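You operate a simulated robot arm through the tools that you are given. There is no shell and no other tool.

You are at the controls of a simulated robot arm. One attempt, no reset.

TASK
Load the navy tin into the pot and bring it up to pressure.
Fine: lid down and clamped, vent closed, air open. Set down upright: what you pick out.

It is judged by the outcome, as a careful person would: the job done as asked, and still so three seconds after it is handed in. It fails if anything else is knocked over, pushed out of place, dropped, spilled or broken. Lids that push on must go on centred and level and be pressed home; caps that screw on are set level and turned clockwise until they are tight.

THE ROBOT
A 6-joint arm with a fingered hand, fixed in place. Base frame: the origin is at the foot of the arm, x ahead of it, y to its left, z up; the work surface is at about z = 64. Readings come in cm, degrees, newtons and seconds.
With the tool pointing down near the work surface it reaches from about 10 to 66 cm from the base axis. Its first joint turns from -166.0 to 166.0 degrees. Payload 5 kg.
The TCP is the grasp point between the finger pads, 3.6 cm short of the fingertips. In the tool frame z runs along the fingers and y along their closing line. Largest opening 12 cm; the body of the gripper starts 4.2 cm behind the TCP. The gripper is a hand of 4 fingers: y runs from the thumb to the fingers, the wrist lies at [-1.9, -12.3, -21.1] in the tool frame, and closing takes about 1.5 s.
Orientation is that of the tool frame in the base frame, as a unit quaternion [w, x, y, z]. With the fingers straight down and the wrist toward the robot, the tool's x, y and z point along [0, 1, 0], [1, 0, 0] and [0, 0, -1] of the base frame.

THE INTERFACE
- The arm moves only by the tool arm_command. Its argument "commands" is a list of rows, each an object (a shift or turn left out is 0, a gripper value left out holds the last) with "dp": the shift along the tool's x, y, z in cm, a list of three; "rotation": the turn, a rotation vector about the tool's x, y, z in degrees, a list of three. In form: [{"dp": [tx, ty, tz], "rotation": [rx, ry, rz]}, ...]. A call has 1 to 20 rows; each row shifts and turns the commanded pose from where the row before left it, along the tool's axes as they then stand. "fingers" is the opening, from 0 (shut) to 1 (fully open), set as the call begins (left out, the last holds). A row lasts 0.2 s, in which the tool goes at most 5 cm and 8.6 degrees; a call with a longer step from one row to the next is refused whole, and so is a gripper value outside its range. A pose out of reach is approached as far as the arm can. The call stops where the force on the tool passes 40 N (or 10 N more than at its start, if that is more) or the arm is blocked; 0.2 s more then pass. The fingers move at their own pace (about 4.5 cm/s each) and stop on an object; they squeeze with about 21 N. The grip force told is the motor's: it shows also when the fingers shut on nothing. Time passes only in rows, and 0.2 s behind the last, so rows that do not move let the fingers close. It gives the time, the measured TCP pose, the force on the tool (base axes), the opening and the grip force at its end, in the units of the frame above (readings bear some noise), with the torque about the TCP (base axes, N m) and any sound that the robot's microphone picked up, and new pictures: "show" is both (left out), scene, wrist or none.
- Cameras (640 x 400 px; columns grow to the right, rows downward): "scene" is fixed at [5.12, -64.94, 142.57]; the picture's right is [0.66, -0.75, 0.00], its down [-0.29, -0.25, -0.92] and it looks along [0.69, 0.61, -0.38] (base axes); focal length 366 px, centre (320, 200). "wrist" rides on the gripper at [7.3, -10.1, -14.2] in the tool frame; the picture's right is [-0.79, 0.29, -0.54], its down [-0.56, -0.70, 0.44] and it looks along [-0.25, 0.65, 0.71] (tool axes); focal length 280 px, centre (320, 200). There is no depth. A picture from a camera that has moved, and an enlarged one, comes with that camera's place and axes in the base frame and with its lens.
- move_column(by): slides the trunk up (or, below 0, down) by that many cm; the arm rides with it, the base frame stays. It gives what a move gives, with no picture.
- finger_targets(index, middle, ring, thumb_bend, thumb_turn): sets how far each is bent, from 0 (flat) to 1 (curled in); at 0.3 the hand is open as for a grip, at 0.7 the pads meet at the TCP. One left out holds its place. A second passes; each finger stops where it meets its share of the squeeze, and holds until it gets a number again. A gripper value or a shape takes the hand back. It gives what a move gives, with no picture; readings hold the bend of each and the force on the fingers (four entries, about 0 where the hand has none), thumb and palm. thumb_turn goes from beside the hand (0) to across from the fingers (1), as for a grip.
- set_grasp(shape): the hand has 4 fingers and takes this shape, open, in about a second: jaw (thumb against the fingers, like two jaws); tri (thumb and two fingers); tip (a fingertip pinch); poke (one finger out to press); point (the index stretched); flat (the hand flat); cup (the hand cupped); fist (a fist). The gripper value then closes the fingers along that shape, each until it touches; the sizes above hold for jaw. It gives what a move gives, with no picture.
- zoom(camera, box): a new picture of the part [left, top, right, bottom] of that camera's present view, enlarged. No time passes.
- hand_in(): hands the job in; it is judged then, once.

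Nothing tells you positions but the pictures and the camera data. Unless the task says otherwise, let go and move clear before handing in.

The tools are called as a command line: name --argument value ..., lists and objects as JSON in quotes. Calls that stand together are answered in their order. arm_command: Moves the arm, as the interface text tells. Its arguments: {"type":"object","properties":{"commands":{"type":"array","items":{"type":"object","properties":{"dp":{"type":"array","items":{"type":"number"}},"rotation":{"type":"array","items":{"type":"number"}}}}},"fingers":{"type":"number"},"show":{"type":"string","enum":["both","scene","wrist","none"]}},"required":["commands"]} The other tools are called the same way: move_column (by) slides the trunk up or down; set_grasp (shape) gives the hand a shape; finger_targets (index, middle, ring, thumb_bend, thumb_turn) moves the fingers one by one; zoom (camera, box) takes an enlarged picture of a part of a camera's view; hand_in () hands the job in.

At the start:

```text
clock: 0.0
eef_pos: [57.67, -1.74, 117.03]
orientation: [-0.001, 0.707, 0.707, 0.001]
wrist_force: [-0.2, 1.9, -0.1]
moment: [-0.02, 0.02, -0.01]
gripper_width: 11.96
finger_force: 0.0
shape: jaw
bend: [0.3, 0.3, 0.3, 0.3, 0.98]
finger forces: [0.0, 0.0, 0.1, 0.0, 0.1, 0.0]
trunk travel left (down, up): [-77.5, 6.5]
```

scene: 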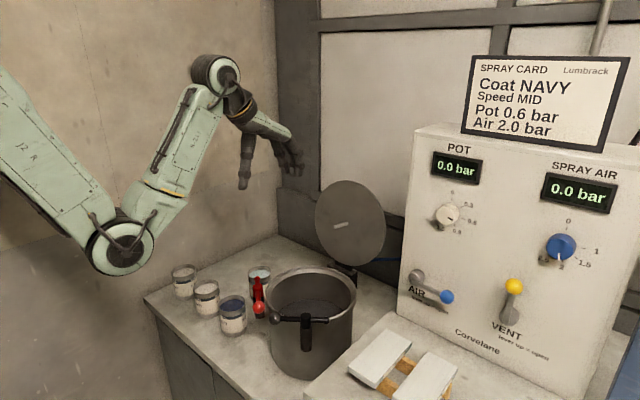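
wrist: 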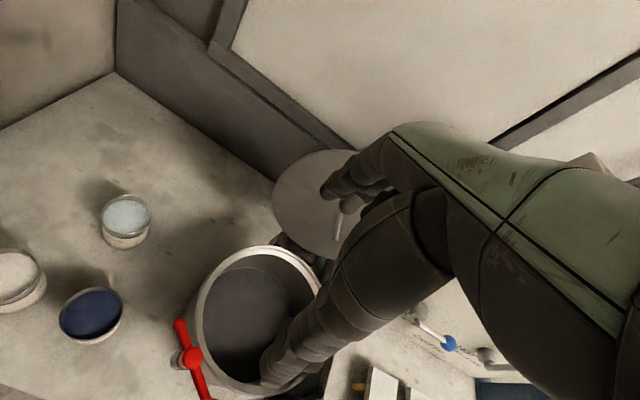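

I see a row of open tins on the bench, left of a pressure pot with its lid hinged open, and a control panel on the right with a card reading Coat NAVY, Pot 0.6 bar, Air 2.0 bar. I'll zoom in on the details before moving.

zoom --camera "scene" --box '[150, 240, 310, 340]'

zoom --camera "scene" --box '[240, 170, 400, 390]'

zoom --camera "scene" --box '[390, 130, 630, 280]'

zoom --camera "scene" --box '[390, 240, 630, 390]'

zoom --camera "wrist" --box '[0, 180, 320, 400]'

zoom --camera "scene" --box '[460, 50, 640, 160]'

```text
4.00 times, centred on (230, 290) of scene
camera zoom: at [5.12, -64.94, 142.57], right [0.66, -0.75, 0.0], down [-0.29, -0.25, -0.92], along [0.69, 0.61, -0.38], focal length 1466 px, centre (680, -160)
```

zoom: 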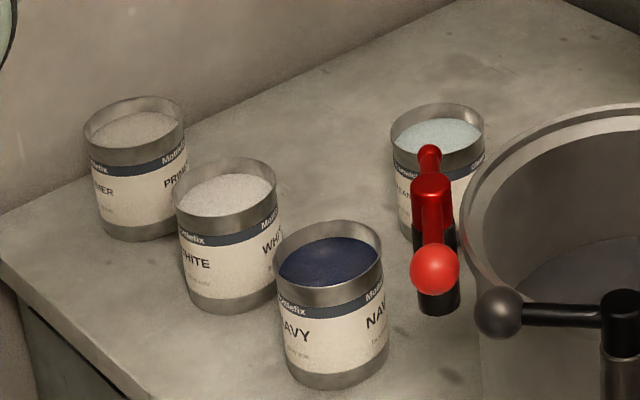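

```text
1.82 times, centred on (320, 280) of scene
camera zoom: at [5.12, -64.94, 142.57], right [0.66, -0.75, 0.0], down [-0.29, -0.25, -0.92], along [0.69, 0.61, -0.38], focal length 666 px, centre (320, 54)
```

zoom: 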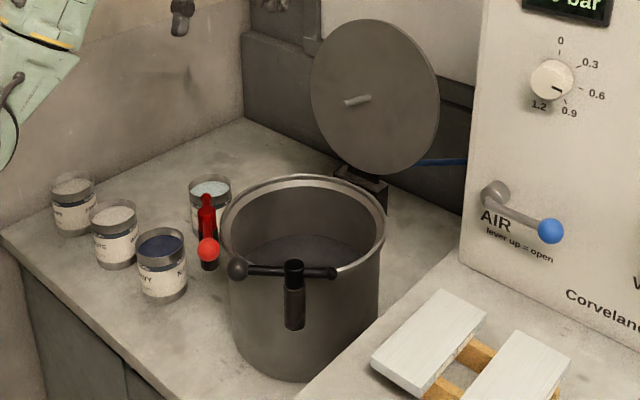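

```text
2.67 times, centred on (510, 205) of scene
camera zoom: at [5.12, -64.94, 142.57], right [0.66, -0.75, 0.0], down [-0.29, -0.25, -0.92], along [0.69, 0.61, -0.38], focal length 978 px, centre (-187, 187)
```

zoom: 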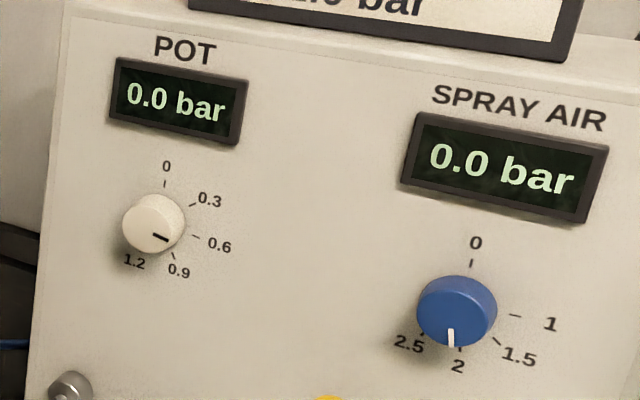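

```text
2.67 times, centred on (510, 315) of scene
camera zoom: at [5.12, -64.94, 142.57], right [0.66, -0.75, 0.0], down [-0.29, -0.25, -0.92], along [0.69, 0.61, -0.38], focal length 978 px, centre (-187, -107)
```

zoom: 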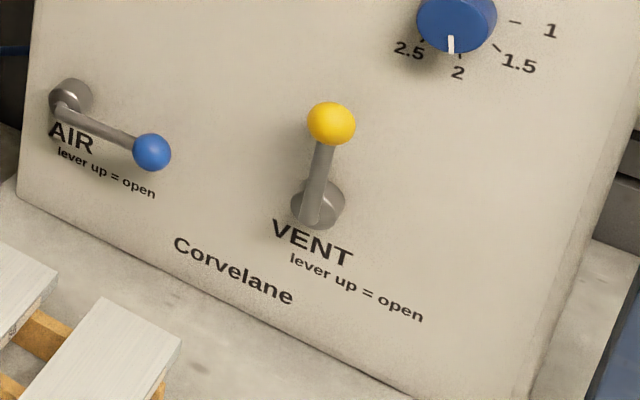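

```text
1.82 times, centred on (160, 290) of wrist
camera zoom: at [47.59, 5.47, 131.2], right [0.29, -0.79, 0.54], down [-0.7, -0.56, -0.44], along [0.65, -0.25, -0.71], focal length 510 px, centre (611, 36)
```

zoom: 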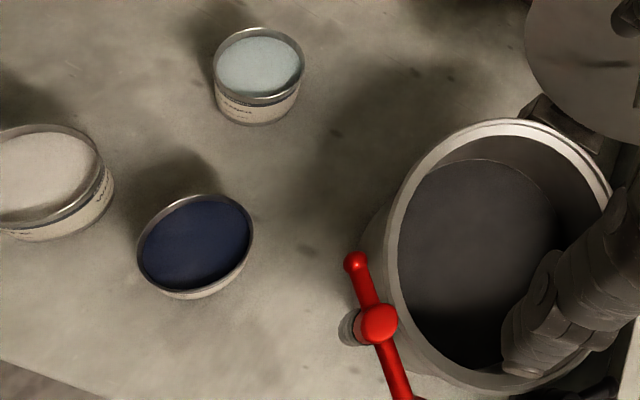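

```text
3.56 times, centred on (550, 105) of scene
camera zoom: at [5.12, -64.94, 142.57], right [0.66, -0.75, 0.0], down [-0.29, -0.25, -0.92], along [0.69, 0.61, -0.38], focal length 1303 px, centre (-498, 538)
```

zoom: 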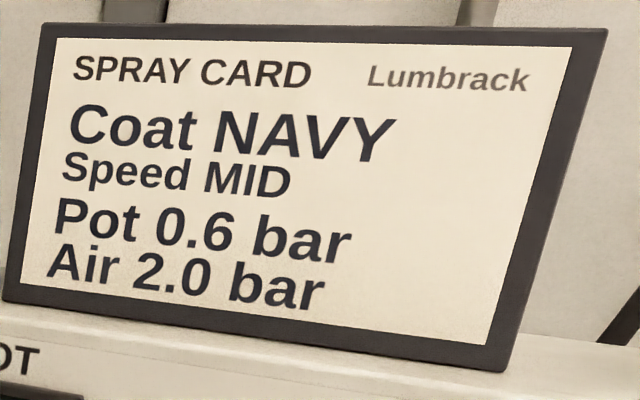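

The card wants the navy coat at Pot 0.6 and Air 2.0, and both knobs appear to be set to those already. VENT is up (open) and AIR is sideways (closed). I put the navy tin near (54, 13) and the pot near (63, -10), with its hinge on the far side. I'll back the arm off and turn it for a better look at the panel and clamps.

arm_command --commands '[{"dp": [0, -4, -1], "rotation": [0, 0, 0]}, {"dp": [0, -4, -1], "rotation": [0, 0, 0]}, {"dp": [0, -4, -1], "rotation": [0, 0, 0]}, {"rotation": [0, 0, 8]}, {"rotation": [0, 0, 8]}, {"rotation": [0, 0, 8]}, {"rotation": [0, 0, 8]}, {"rotation": [0, 0, 8]}]'

```text
clock: 1.8
eef_pos: [47.99, -2.5, 114.03]
orientation: [0.001, 0.906, 0.422, 0.002]
wrist_force: [-0.5, 0.2, 0.2]
moment: [0.0, -0.03, 0.05]
gripper_width: 11.98
finger_force: 0.2
shape: jaw
bend: [0.3, 0.3, 0.3, 0.3, 0.98]
finger forces: [0.1, 0.0, 0.1, 0.0, 0.1, 0.0]
out of reach, approached as far as the arm can: row 2, 3, 6, 7, 8
trunk travel left (down, up): [-77.5, 6.5]
camera wrist: at [44.88, 9.65, 128.31], right [-0.29, -0.79, 0.54], down [-0.89, 0.02, -0.45], along [0.34, -0.61, -0.71], focal length 280 px, centre (320, 200)
```

scene: 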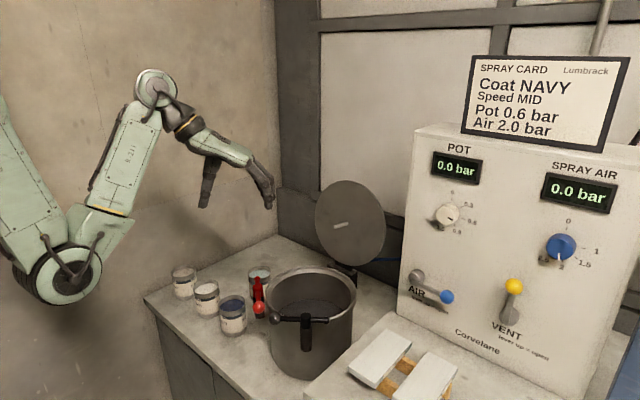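
wrist: 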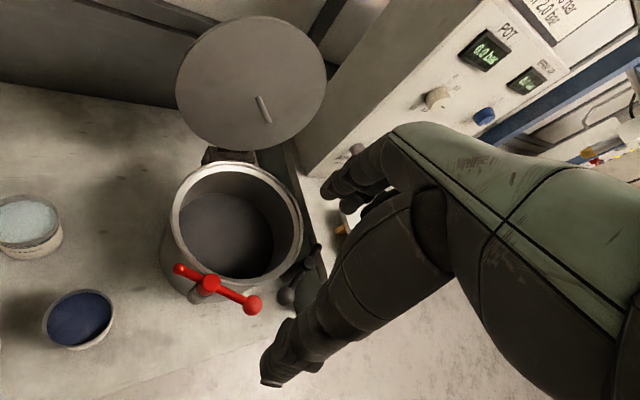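

The wrist view confirms the navy tin at about (53.8, 13.0) with its top near z 72. The pot is at about (62.6, -9.3) with its rim at z 83, and the lid leans back on its far-side hinge. Next I'll straighten the hand and go above the navy tin.

arm_command --commands '[{"rotation": [0, 0, -8]}, {"rotation": [0, 0, -8]}, {"rotation": [0, 0, -8]}, {"rotation": [0, 0, -8]}, {"rotation": [0, 0, -8]}, {"dp": [4, 2, 2]}, {"dp": [4, 2, 2]}, {"dp": [4, 2, 2]}, {"dp": [3, 2, 3]}, {"dp": [0, 0, 3]}, {"dp": [0, 0, 3]}]'

```text
clock: 4.2
eef_pos: [55.95, 12.65, 99.12]
orientation: [0.0, 0.707, 0.707, 0.0]
wrist_force: [0.0, -0.5, -0.2]
moment: [-0.02, 0.0, -0.01]
gripper_width: 11.98
finger_force: 0.1
shape: jaw
bend: [0.3, 0.3, 0.3, 0.3, 0.98]
finger forces: [0.0, 0.0, 0.0, 0.0, 0.1, 0.0]
trunk travel left (down, up): [-77.5, 6.5]
camera wrist: at [45.85, 19.86, 113.34], right [0.29, -0.79, 0.54], down [-0.7, -0.56, -0.44], along [0.65, -0.25, -0.71], focal length 280 px, centre (320, 200)
```

scene: 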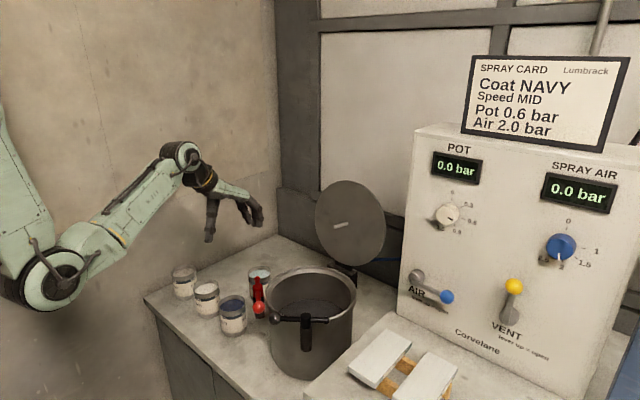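
wrist: 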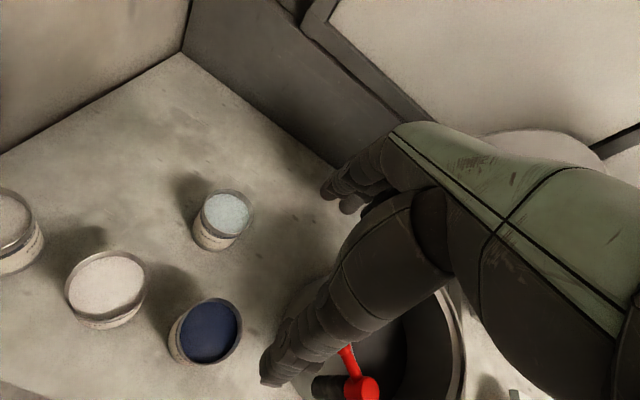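

I'm above the navy tin and will zoom in to refine its position before descending.

zoom --camera "wrist" --box '[120, 270, 300, 380]'

zoom --camera "scene" --box '[160, 180, 320, 340]'

```text
3.56 times, centred on (210, 325) of wrist
camera zoom: at [45.85, 19.86, 113.34], right [0.29, -0.79, 0.54], down [-0.7, -0.56, -0.44], along [0.65, -0.25, -0.71], focal length 997 px, centre (711, -244)
```

zoom: 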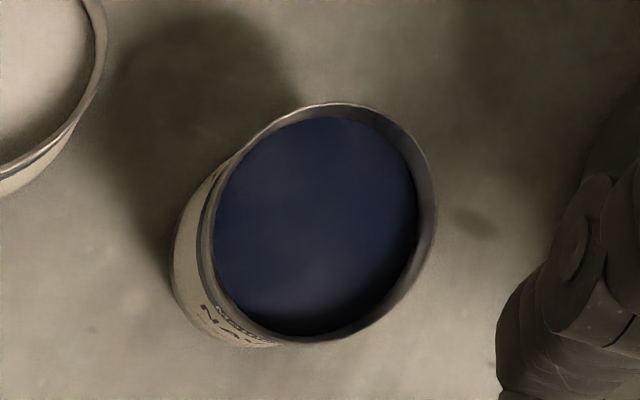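

```text
2.50 times, centred on (240, 260) of scene
camera zoom: at [5.12, -64.94, 142.57], right [0.66, -0.75, 0.0], down [-0.29, -0.25, -0.92], along [0.69, 0.61, -0.38], focal length 916 px, centre (520, 50)
```

zoom: 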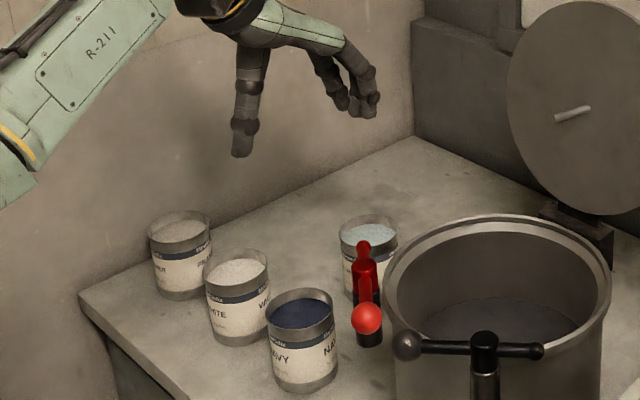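

The tin is at about (54.0, 12.7). I'll centre the hand over it, lower the trunk partway and check before the final descent.

arm_command --commands '[{"dp": [0.05, -1.95, 0]}, {"dp": [0, 0, 0]}]' --show "none"

move_column --by -18

arm_command --commands '[{"dp": [0, 0, 0]}]'

```text
clock: 4.8
eef_pos: [54.06, 12.63, 99.18]
orientation: [0.0, 0.707, 0.707, 0.0]
wrist_force: [0.7, 0.9, -0.5]
moment: [-0.03, 0.0, 0.03]
gripper_width: 11.97
finger_force: 0.1
shape: jaw
bend: [0.3, 0.3, 0.3, 0.3, 0.98]
finger forces: [0.1, 0.0, 0.0, 0.0, 0.0, 0.0]
trunk travel left (down, up): [-77.5, 6.5]
```

```text
clock: 6.8
eef_pos: [53.91, 12.6, 81.21]
orientation: [-0.001, 0.707, 0.707, 0.0]
wrist_force: [0.8, -0.2, -0.4]
moment: [0.0, 0.0, 0.01]
gripper_width: 11.96
finger_force: 0.0
shape: jaw
bend: [0.3, 0.3, 0.3, 0.3, 0.98]
finger forces: [0.0, 0.0, 0.0, 0.0, 0.0, 0.0]
trunk travel left (down, up): [-59.5, 24.5]
```

```text
clock: 7.2
eef_pos: [53.99, 12.51, 81.19]
orientation: [0.0, 0.708, 0.707, 0.0]
wrist_force: [0.1, -0.9, -0.9]
moment: [0.0, -0.01, 0.0]
gripper_width: 11.99
finger_force: 0.0
shape: jaw
bend: [0.3, 0.3, 0.3, 0.3, 0.98]
finger forces: [0.0, 0.0, 0.0, 0.0, 0.0, 0.1]
trunk travel left (down, up): [-59.5, 24.5]
camera wrist: at [43.92, 19.89, 95.39], right [0.29, -0.79, 0.54], down [-0.7, -0.56, -0.44], along [0.65, -0.25, -0.71], focal length 280 px, centre (320, 200)
```

scene: 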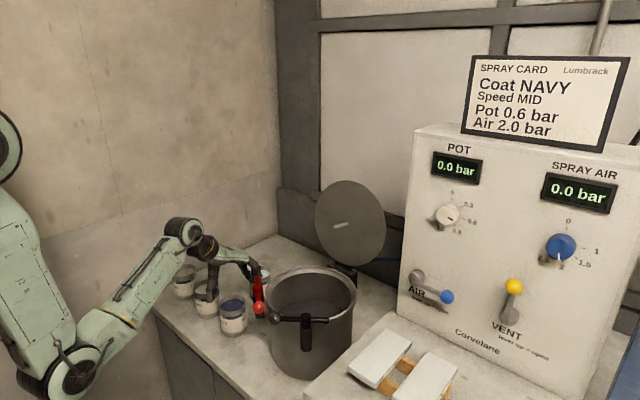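
wrist: 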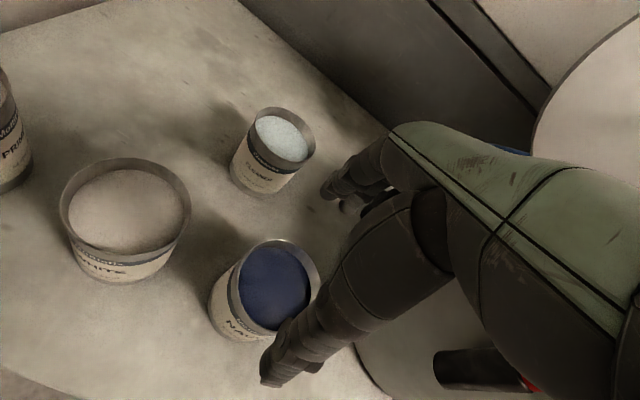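

zoom --camera "scene" --box '[150, 220, 310, 340]'

zoom --camera "wrist" --box '[180, 120, 420, 400]'

```text
3.33 times, centred on (230, 280) of scene
camera zoom: at [5.12, -64.94, 142.57], right [0.66, -0.75, 0.0], down [-0.29, -0.25, -0.92], along [0.69, 0.61, -0.38], focal length 1222 px, centre (620, -67)
```

zoom: 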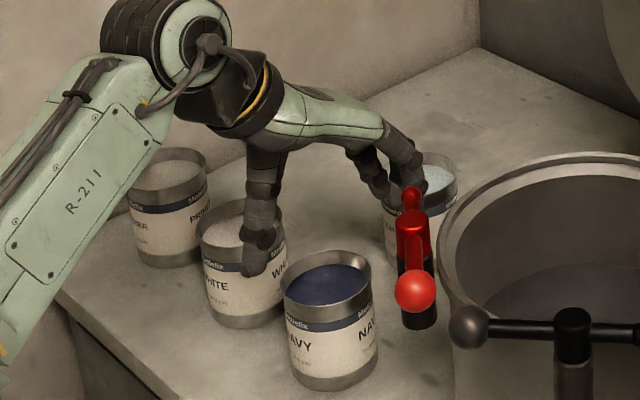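

```text
1.43 times, centred on (300, 260) of wrist
camera zoom: at [43.92, 19.89, 95.39], right [0.29, -0.79, 0.54], down [-0.7, -0.56, -0.44], along [0.65, -0.25, -0.71], focal length 401 px, centre (349, 114)
```

zoom: 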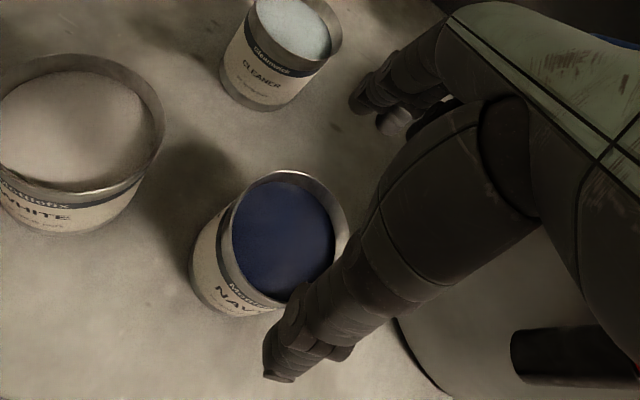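

The hand is centred over the navy tin with clearance on both sides. Now I'll lower it around the tin.

arm_command --commands '[{"dp": [0, 0, 2]}, {"dp": [0, 0, 2]}, {"dp": [0, 0, 2]}, {"dp": [0, 0, 2]}, {"dp": [0, 0, 1.5]}, {"dp": [0, 0, 1.3]}, {}]'

zoom --camera "scene" --box '[150, 220, 310, 340]'

```text
clock: 8.8
eef_pos: [54.0, 12.55, 70.4]
orientation: [0.0, 0.706, 0.708, 0.003]
wrist_force: [-2.5, 2.1, 13.5]
moment: [-0.03, 0.45, -0.04]
gripper_width: 11.98
finger_force: 0.2
shape: jaw
bend: [0.3, 0.3, 0.3, 0.3, 0.97]
finger forces: [0.1, 0.1, 0.0, 0.0, 11.1, 0.0]
trunk travel left (down, up): [-59.5, 24.5]
camera wrist: at [43.85, 19.87, 84.68], right [0.29, -0.79, 0.54], down [-0.7, -0.56, -0.45], along [0.66, -0.25, -0.71], focal length 280 px, centre (320, 200)
```

scene: 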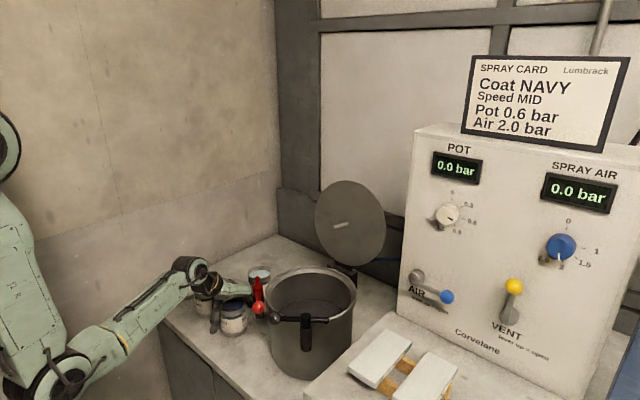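
wrist: 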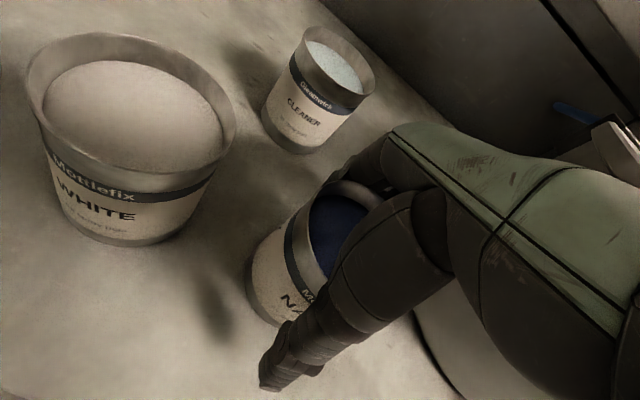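

```text
3.33 times, centred on (230, 280) of scene
camera zoom: at [5.12, -64.94, 142.57], right [0.66, -0.75, 0.0], down [-0.29, -0.25, -0.92], along [0.69, 0.61, -0.38], focal length 1222 px, centre (620, -67)
```

zoom: 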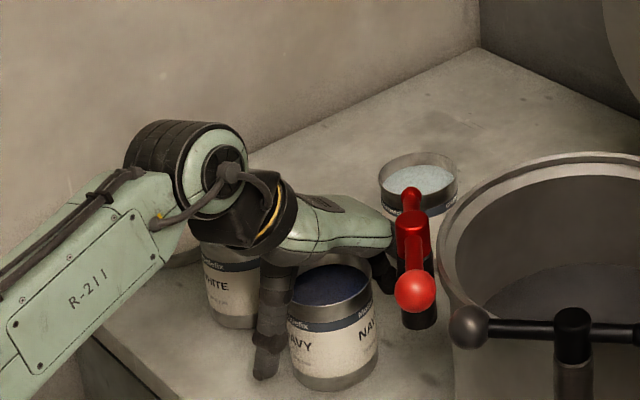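

The thumb is pressing lightly on the bench, so I'll lift about 1.5 cm and then close on the tin.

arm_command --commands '[{"dp": [0, 0, -1]}, {"dp": [0, 0, -0.5]}, {}]' --show "none"

arm_command --commands '[{}, {}, {}, {}, {}, {}, {}, {}, {}]' --fingers 0

zoom --camera "scene" --box '[150, 220, 310, 340]'

```text
clock: 9.6
eef_pos: [53.98, 12.64, 71.85]
orientation: [0.001, 0.707, 0.707, 0.0]
wrist_force: [0.4, -1.2, -0.2]
moment: [0.02, 0.02, -0.01]
gripper_width: 12.01
finger_force: 0.1
shape: jaw
bend: [0.3, 0.3, 0.3, 0.3, 0.97]
finger forces: [0.0, 0.0, 0.1, 0.1, 0.0, 0.0]
trunk travel left (down, up): [-59.5, 24.5]
```

```text
clock: 11.6
eef_pos: [54.0, 12.61, 71.83]
orientation: [-0.001, 0.707, 0.707, 0.0]
wrist_force: [-1.1, 0.4, -0.1]
moment: [0.01, 0.01, -0.02]
gripper_width: 6.73
finger_force: 21.0
shape: jaw
bend: [0.74, 0.47, 0.48, 0.62, 0.99]
finger forces: [10.2, 6.5, 0.1, 0.0, 17.3, 0.0]
trunk travel left (down, up): [-59.5, 24.5]
camera wrist: at [43.9, 19.87, 86.06], right [0.29, -0.79, 0.54], down [-0.7, -0.56, -0.44], along [0.65, -0.25, -0.71], focal length 280 px, centre (320, 200)
```

scene: 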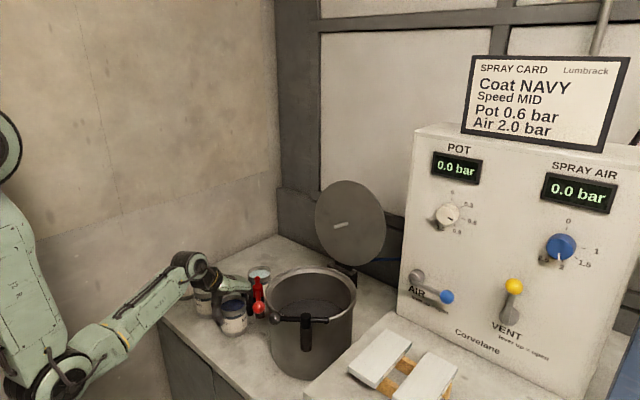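
wrist: 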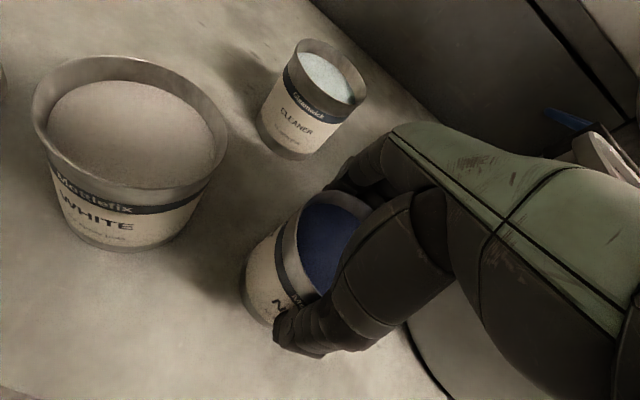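

```text
3.33 times, centred on (230, 280) of scene
camera zoom: at [5.12, -64.94, 142.57], right [0.66, -0.75, 0.0], down [-0.29, -0.25, -0.92], along [0.69, 0.61, -0.38], focal length 1222 px, centre (620, -67)
```

zoom: 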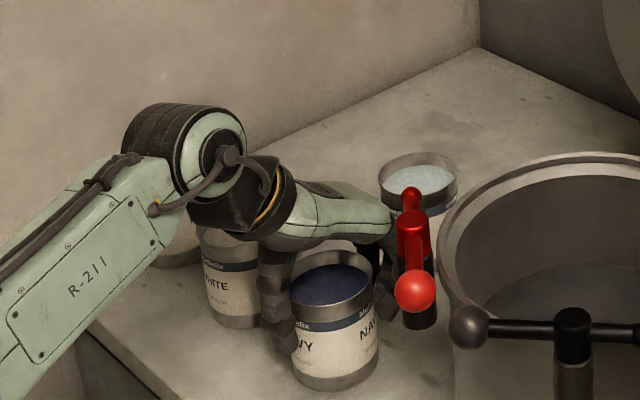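

The tin is gripped by the thumb, index and middle fingers. I'll test it with a small, slow lift and check that it stays level.

arm_command --commands '[{"dp": [0, 0, -0.3]}, {"dp": [0, 0, -0.4]}, {"dp": [0, 0, -0.5]}, {"dp": [0, 0, -0.8]}, {}, {}]'

zoom --camera "scene" --box '[150, 220, 310, 340]'

zoom --camera "wrist" --box '[180, 120, 420, 400]'

```text
clock: 13.0
eef_pos: [54.0, 12.69, 73.79]
orientation: [0.0, 0.707, 0.707, 0.0]
wrist_force: [-0.7, -0.5, -5.0]
moment: [0.01, 0.0, 0.01]
gripper_width: 6.73
finger_force: 21.7
shape: jaw
bend: [0.74, 0.47, 0.48, 0.62, 0.99]
finger forces: [11.0, 6.8, 0.1, 0.0, 17.1, 0.1]
trunk travel left (down, up): [-59.5, 24.5]
camera wrist: at [43.94, 19.93, 88.05], right [0.29, -0.79, 0.54], down [-0.7, -0.56, -0.44], along [0.65, -0.25, -0.71], focal length 280 px, centre (320, 200)
```

scene: 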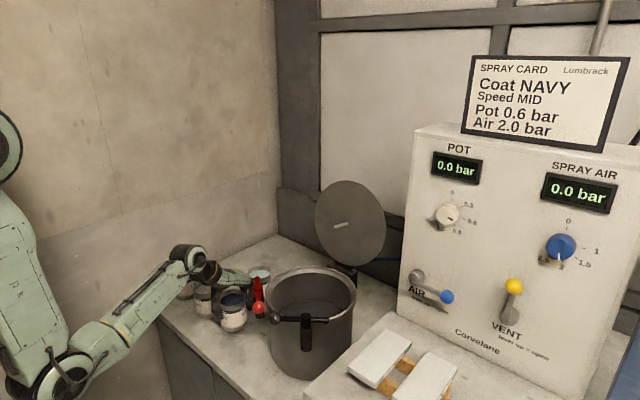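
wrist: 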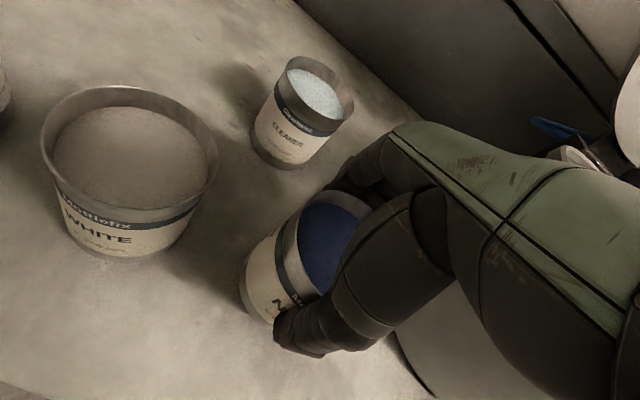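

```text
3.33 times, centred on (230, 280) of scene
camera zoom: at [5.12, -64.94, 142.57], right [0.66, -0.75, 0.0], down [-0.29, -0.25, -0.92], along [0.69, 0.61, -0.38], focal length 1222 px, centre (620, -67)
```

zoom: 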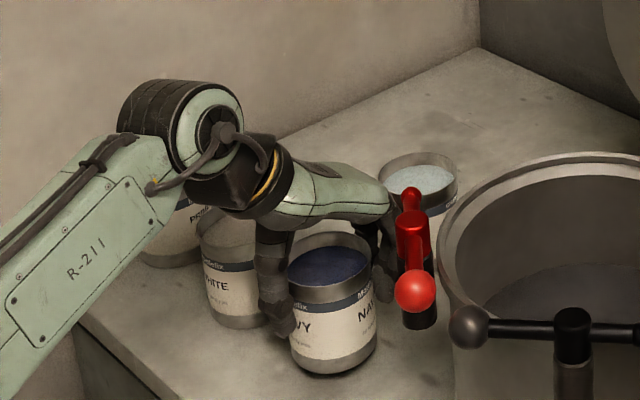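

```text
1.43 times, centred on (300, 260) of wrist
camera zoom: at [43.94, 19.93, 88.05], right [0.29, -0.79, 0.54], down [-0.7, -0.56, -0.44], along [0.65, -0.25, -0.71], focal length 401 px, centre (349, 114)
```

zoom: 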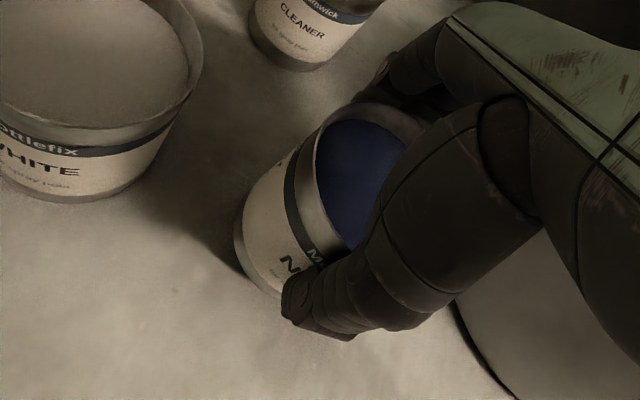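

The tin is lifted, level and held securely. I'll raise it with the trunk, which also keeps the forearm high over the clamps, then carry it over the pot.

move_column --by 18

arm_command --commands '[{"dp": [0, 0, -1]}, {"dp": [0, 0, -2]}, {"dp": [0, 0, -2]}, {"dp": [0, 0, -2]}, {"dp": [0, 0, -1]}, {}]'

```text
clock: 15.0
eef_pos: [53.98, 12.75, 91.85]
orientation: [-0.001, 0.707, 0.707, 0.0]
wrist_force: [0.4, 0.2, -4.1]
moment: [0.04, -0.03, 0.04]
gripper_width: 6.73
finger_force: 20.9
shape: jaw
bend: [0.74, 0.47, 0.48, 0.62, 0.99]
finger forces: [11.0, 6.8, 0.0, 0.0, 17.2, 0.1]
trunk travel left (down, up): [-77.5, 6.5]
```

```text
clock: 16.4
eef_pos: [54.15, 12.65, 99.92]
orientation: [0.0, 0.708, 0.706, 0.0]
wrist_force: [1.5, 0.1, -5.2]
moment: [0.01, -0.01, 0.03]
gripper_width: 6.74
finger_force: 21.2
shape: jaw
bend: [0.74, 0.47, 0.48, 0.62, 0.99]
finger forces: [11.0, 6.9, 0.0, 0.1, 17.1, 0.0]
trunk travel left (down, up): [-77.5, 6.5]
camera wrist: at [44.04, 19.92, 114.06], right [0.29, -0.79, 0.54], down [-0.7, -0.56, -0.44], along [0.65, -0.25, -0.71], focal length 280 px, centre (320, 200)
```

scene: 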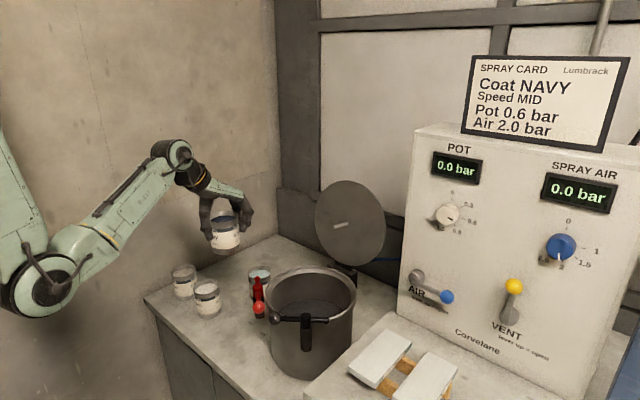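
wrist: 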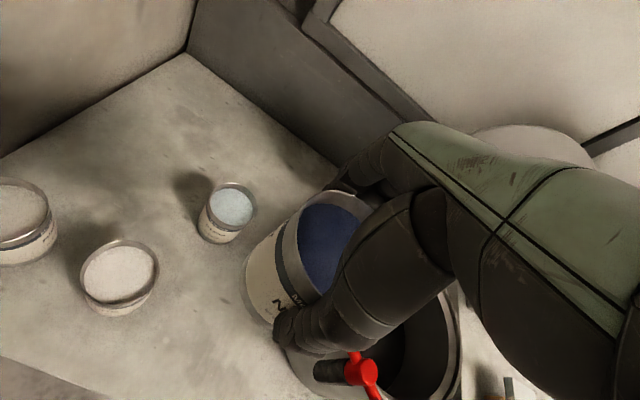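

Now I'll carry the tin smoothly over the pot at a height clear of the clamps.

arm_command --commands '[{"dp": [-0.7, 0.3, 0]}, {"dp": [-1.3, 0.6, 0]}, {"dp": [-1.8, 0.8, 0]}, {"dp": [-2, 0.9, 0]}, {"dp": [-2, 0.9, 0]}, {"dp": [-2, 0.9, 0]}, {"dp": [-2, 1, 0]}, {"dp": [-2, 1, 0]}, {"dp": [-2, 1, 0]}, {"dp": [-2, 1, 0]}, {"dp": [-2, 1, 0]}, {"dp": [-1.4, 0.6, 0]}, {"dp": [-0.8, 0.3, 0]}, {}, {}]'

zoom --camera "scene" --box '[190, 160, 400, 390]'

```text
clock: 19.6
eef_pos: [64.35, -9.44, 99.86]
orientation: [0.0, 0.707, 0.707, 0.0]
wrist_force: [0.5, 0.3, -4.1]
moment: [-0.01, -0.03, -0.01]
gripper_width: 6.71
finger_force: 20.7
shape: jaw
bend: [0.74, 0.47, 0.48, 0.62, 1.0]
finger forces: [10.9, 6.9, 0.1, 0.0, 17.1, 0.1]
trunk travel left (down, up): [-77.5, 6.5]
camera wrist: at [54.3, -2.1, 114.03], right [0.29, -0.79, 0.54], down [-0.7, -0.56, -0.44], along [0.65, -0.25, -0.71], focal length 280 px, centre (320, 200)
```

scene: 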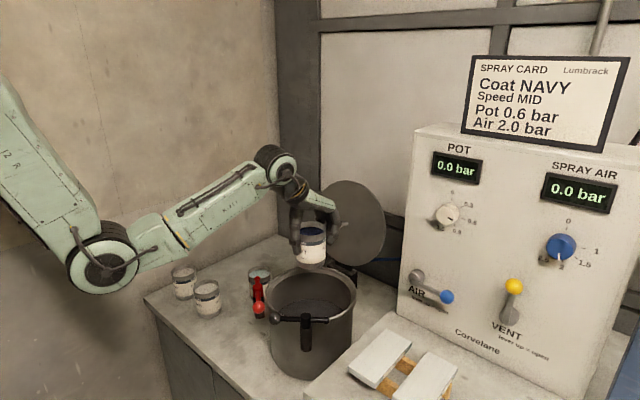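
wrist: 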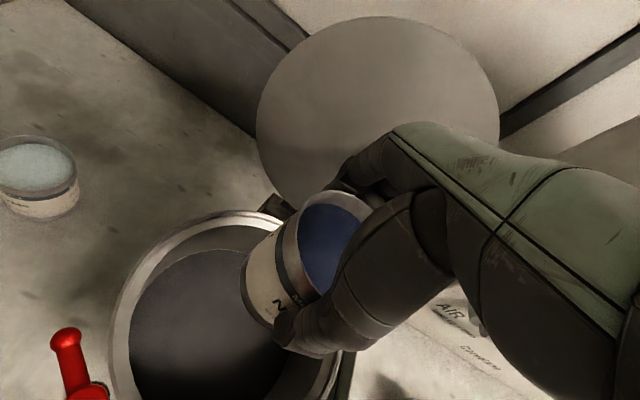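

```text
1.74 times, centred on (295, 275) of scene
camera zoom: at [5.12, -64.94, 142.57], right [0.66, -0.75, 0.0], down [-0.29, -0.25, -0.92], along [0.69, 0.61, -0.38], focal length 638 px, centre (364, 70)
```

zoom: 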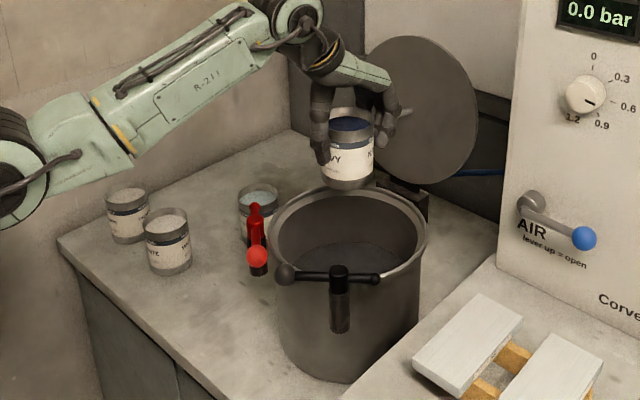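

The tin is over the pot and level. The pot centre works out at about (62.8, -9.9), so I'll shift slightly to keep the hand clear of the rim. Then I'll raise the trunk a little for forearm clearance and start lowering.

move_column --by 6

arm_command --commands '[{"dp": [-0.4, -1.1, 0]}, {"dp": [0, 0, 1]}, {"dp": [0, 0, 2]}, {"dp": [0, 0, 2]}, {"dp": [0, 0, 2]}, {"dp": [0, 0, 2]}, {"dp": [0, 0, 2]}, {"dp": [0, 0, 2]}, {"dp": [0, 0, 1.5]}, {}]'

zoom --camera "scene" --box '[190, 160, 400, 390]'

```text
clock: 20.6
eef_pos: [64.51, -9.26, 105.75]
orientation: [0.0, 0.707, 0.707, 0.0]
wrist_force: [-0.5, 0.1, -4.5]
moment: [-0.02, -0.02, 0.02]
gripper_width: 6.75
finger_force: 20.8
shape: jaw
bend: [0.74, 0.47, 0.48, 0.62, 1.0]
finger forces: [11.0, 7.0, 0.0, 0.0, 17.0, 0.0]
trunk travel left (down, up): [-83.5, 0.5]
```

```text
clock: 22.8
eef_pos: [63.25, -9.77, 91.29]
orientation: [0.0, 0.708, 0.706, 0.0]
wrist_force: [0.1, -0.1, -4.8]
moment: [0.01, 0.01, 0.03]
gripper_width: 6.71
finger_force: 20.5
shape: jaw
bend: [0.74, 0.47, 0.48, 0.62, 1.0]
finger forces: [11.0, 7.2, 0.1, 0.0, 17.0, 0.0]
trunk travel left (down, up): [-83.5, 0.5]
camera wrist: at [53.19, -2.45, 105.55], right [0.29, -0.79, 0.54], down [-0.7, -0.56, -0.44], along [0.65, -0.25, -0.71], focal length 280 px, centre (320, 200)
```

scene: 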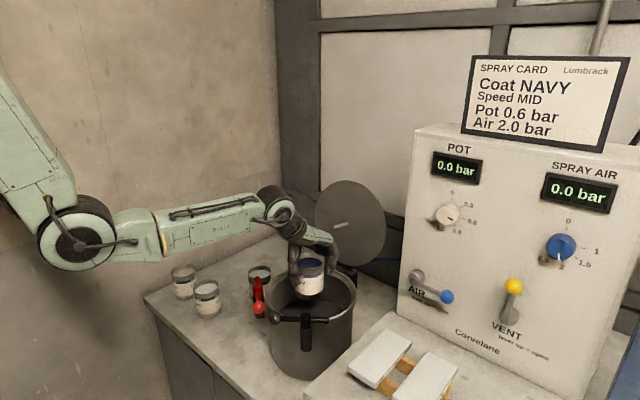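
wrist: 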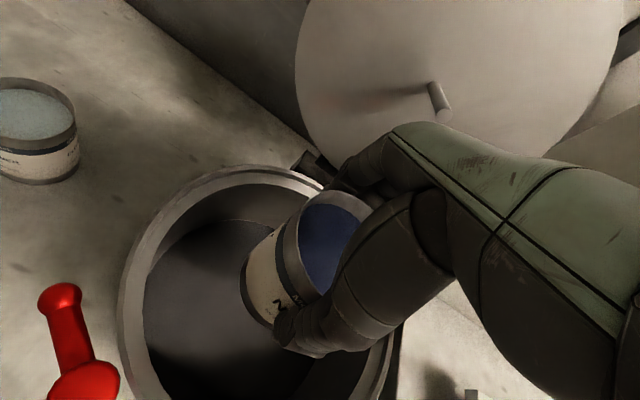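

```text
1.74 times, centred on (295, 275) of scene
camera zoom: at [5.12, -64.94, 142.57], right [0.66, -0.75, 0.0], down [-0.29, -0.25, -0.92], along [0.69, 0.61, -0.38], focal length 638 px, centre (364, 70)
```

zoom: 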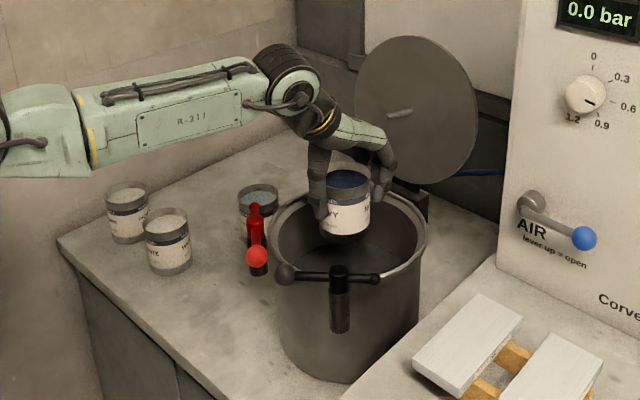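

The tin is entering the pot with clearance all around, so I'll keep lowering.

arm_command --commands '[{"dp": [0, 0, 1.5]}, {"dp": [0, 0, 2]}, {"dp": [0, 0, 2]}, {"dp": [0, 0, 2]}, {"dp": [0, 0, 2]}, {"dp": [0, 0, 1.5]}, {"dp": [0, 0, 1]}, {}]'

zoom --camera "scene" --box '[190, 160, 400, 390]'

```text
clock: 24.6
eef_pos: [63.38, -9.66, 79.63]
orientation: [0.003, 0.707, 0.707, 0.002]
wrist_force: [5.7, 5.2, 21.7]
moment: [0.07, -0.19, 0.0]
gripper_width: 6.53
finger_force: 21.3
shape: jaw
bend: [0.74, 0.46, 0.49, 0.64, 0.98]
finger forces: [13.9, 9.8, 0.1, 0.1, 17.2, 0.0]
trunk travel left (down, up): [-83.5, 0.5]
camera wrist: at [53.16, -2.39, 93.77], right [0.28, -0.79, 0.54], down [-0.7, -0.56, -0.45], along [0.66, -0.25, -0.71], focal length 280 px, centre (320, 200)
```

scene: 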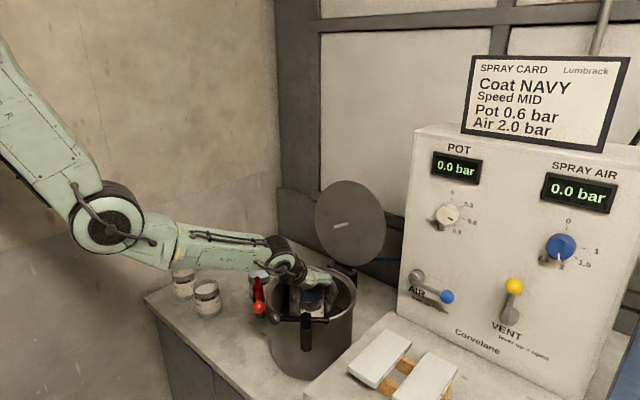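
wrist: 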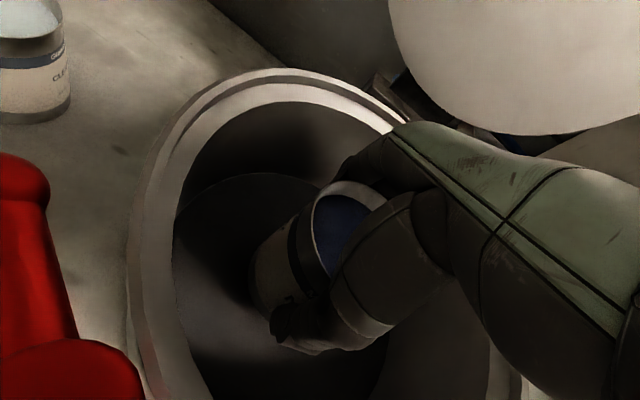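

```text
1.74 times, centred on (295, 275) of scene
camera zoom: at [5.12, -64.94, 142.57], right [0.66, -0.75, 0.0], down [-0.29, -0.25, -0.92], along [0.69, 0.61, -0.38], focal length 638 px, centre (364, 70)
```

zoom: 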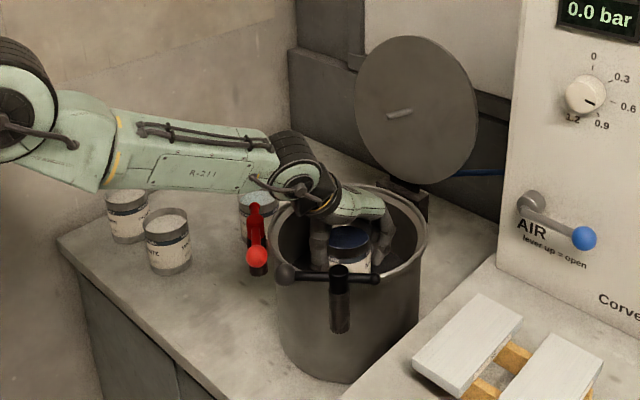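

The upward force shows the tin has touched the pot's raised inner floor, at about z 72, and it's upright. I'll ease off the pressure and open the fingers partway so they don't hit the pot wall.

arm_command --commands '[{"dp": [0, 0, -0.15]}, {}]' --show "none"

arm_command --commands '[{}, {}, {}, {}, {}, {}]' --fingers 0.75

zoom --camera "wrist" --box '[180, 120, 420, 400]'

zoom --camera "scene" --box '[240, 220, 370, 330]'

```text
clock: 25.2
eef_pos: [63.32, -9.72, 79.59]
orientation: [0.001, 0.707, 0.707, 0.001]
wrist_force: [6.5, 3.7, 18.3]
moment: [0.1, -0.37, -0.02]
gripper_width: 6.52
finger_force: 20.7
shape: jaw
bend: [0.74, 0.46, 0.49, 0.64, 0.98]
finger forces: [14.2, 10.2, 0.1, 0.1, 16.9, 0.0]
trunk travel left (down, up): [-83.5, 0.5]
```

```text
clock: 26.6
eef_pos: [63.24, -9.76, 79.49]
orientation: [0.0, 0.707, 0.707, 0.0]
wrist_force: [0.5, 0.3, 0.1]
moment: [-0.03, -0.03, 0.0]
gripper_width: 8.98
finger_force: 0.0
shape: jaw
bend: [0.26, 0.36, 0.34, 0.56, 0.99]
finger forces: [0.1, 0.0, 0.0, 0.0, 0.0, 0.0]
trunk travel left (down, up): [-83.5, 0.5]
camera wrist: at [53.13, -2.45, 93.73], right [0.29, -0.79, 0.54], down [-0.7, -0.56, -0.44], along [0.65, -0.25, -0.71], focal length 280 px, centre (320, 200)
```

scene: 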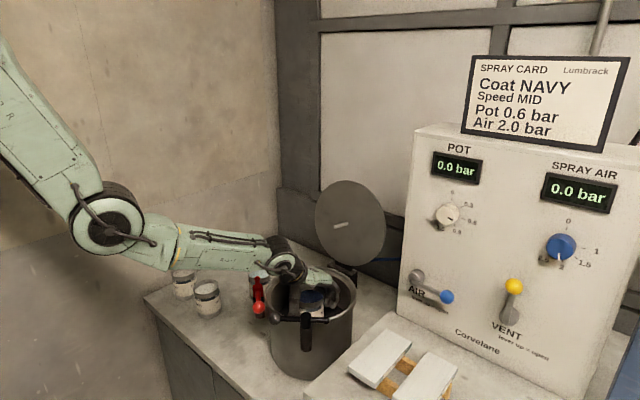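
wrist: 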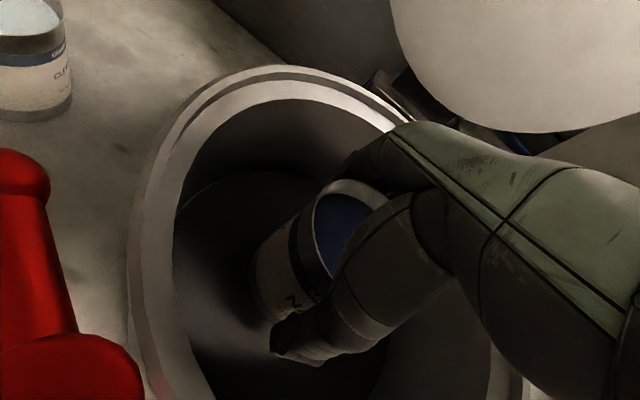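

```text
1.43 times, centred on (300, 260) of wrist
camera zoom: at [53.13, -2.45, 93.73], right [0.29, -0.79, 0.54], down [-0.7, -0.56, -0.44], along [0.65, -0.25, -0.71], focal length 401 px, centre (349, 114)
```

zoom: 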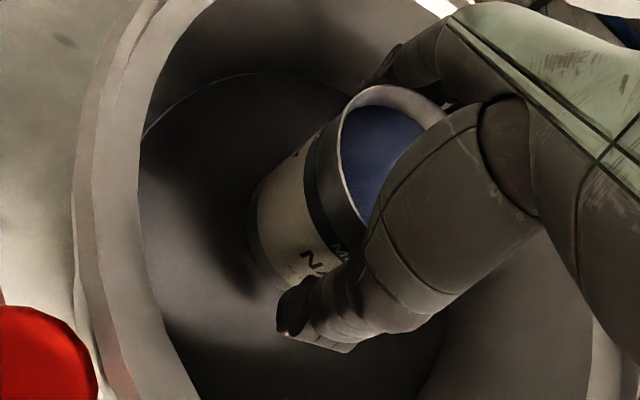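

```text
3.64 times, centred on (305, 275) of scene
camera zoom: at [5.12, -64.94, 142.57], right [0.66, -0.75, 0.0], down [-0.29, -0.25, -0.92], along [0.69, 0.61, -0.38], focal length 1333 px, centre (374, -73)
```

zoom: 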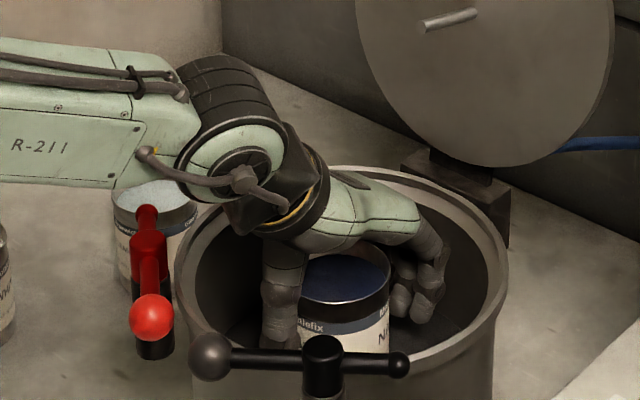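

The tin is released and standing upright. I'll open a little more so the thumb clears it, then lift straight out slowly.

arm_command --commands '[{}, {}, {}, {"dp": [0, 0, -0.5]}, {"dp": [0, 0, -1]}, {"dp": [0, 0, -1.5]}, {}]' --fingers 0.9

zoom --camera "scene" --box '[240, 220, 370, 330]'

```text
clock: 28.2
eef_pos: [63.28, -9.8, 82.5]
orientation: [0.0, 0.707, 0.707, 0.0]
wrist_force: [0.4, 0.2, -0.5]
moment: [0.0, 0.0, 0.01]
gripper_width: 10.77
finger_force: 0.1
shape: jaw
bend: [0.27, 0.32, 0.31, 0.4, 0.98]
finger forces: [0.0, 0.0, 0.0, 0.0, 0.1, 0.0]
trunk travel left (down, up): [-83.5, 0.5]
camera wrist: at [53.2, -2.48, 96.73], right [0.29, -0.79, 0.54], down [-0.7, -0.56, -0.44], along [0.65, -0.25, -0.71], focal length 280 px, centre (320, 200)
```

scene: 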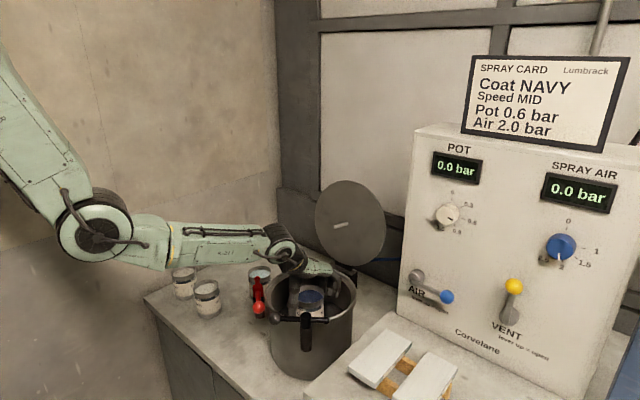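
wrist: 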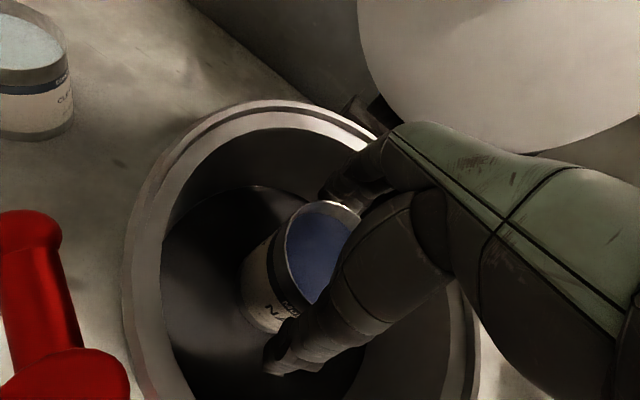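

```text
3.64 times, centred on (305, 275) of scene
camera zoom: at [5.12, -64.94, 142.57], right [0.66, -0.75, 0.0], down [-0.29, -0.25, -0.92], along [0.69, 0.61, -0.38], focal length 1333 px, centre (374, -73)
```

zoom: 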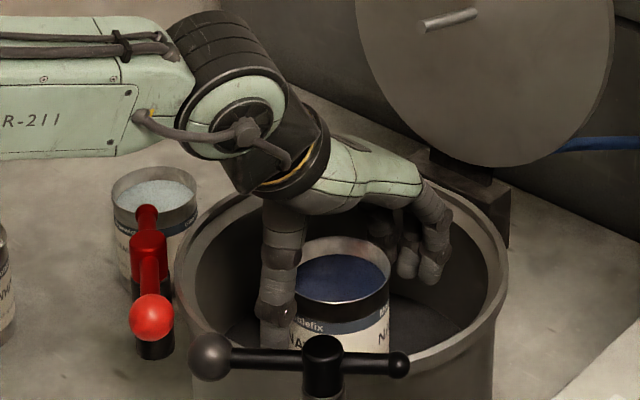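

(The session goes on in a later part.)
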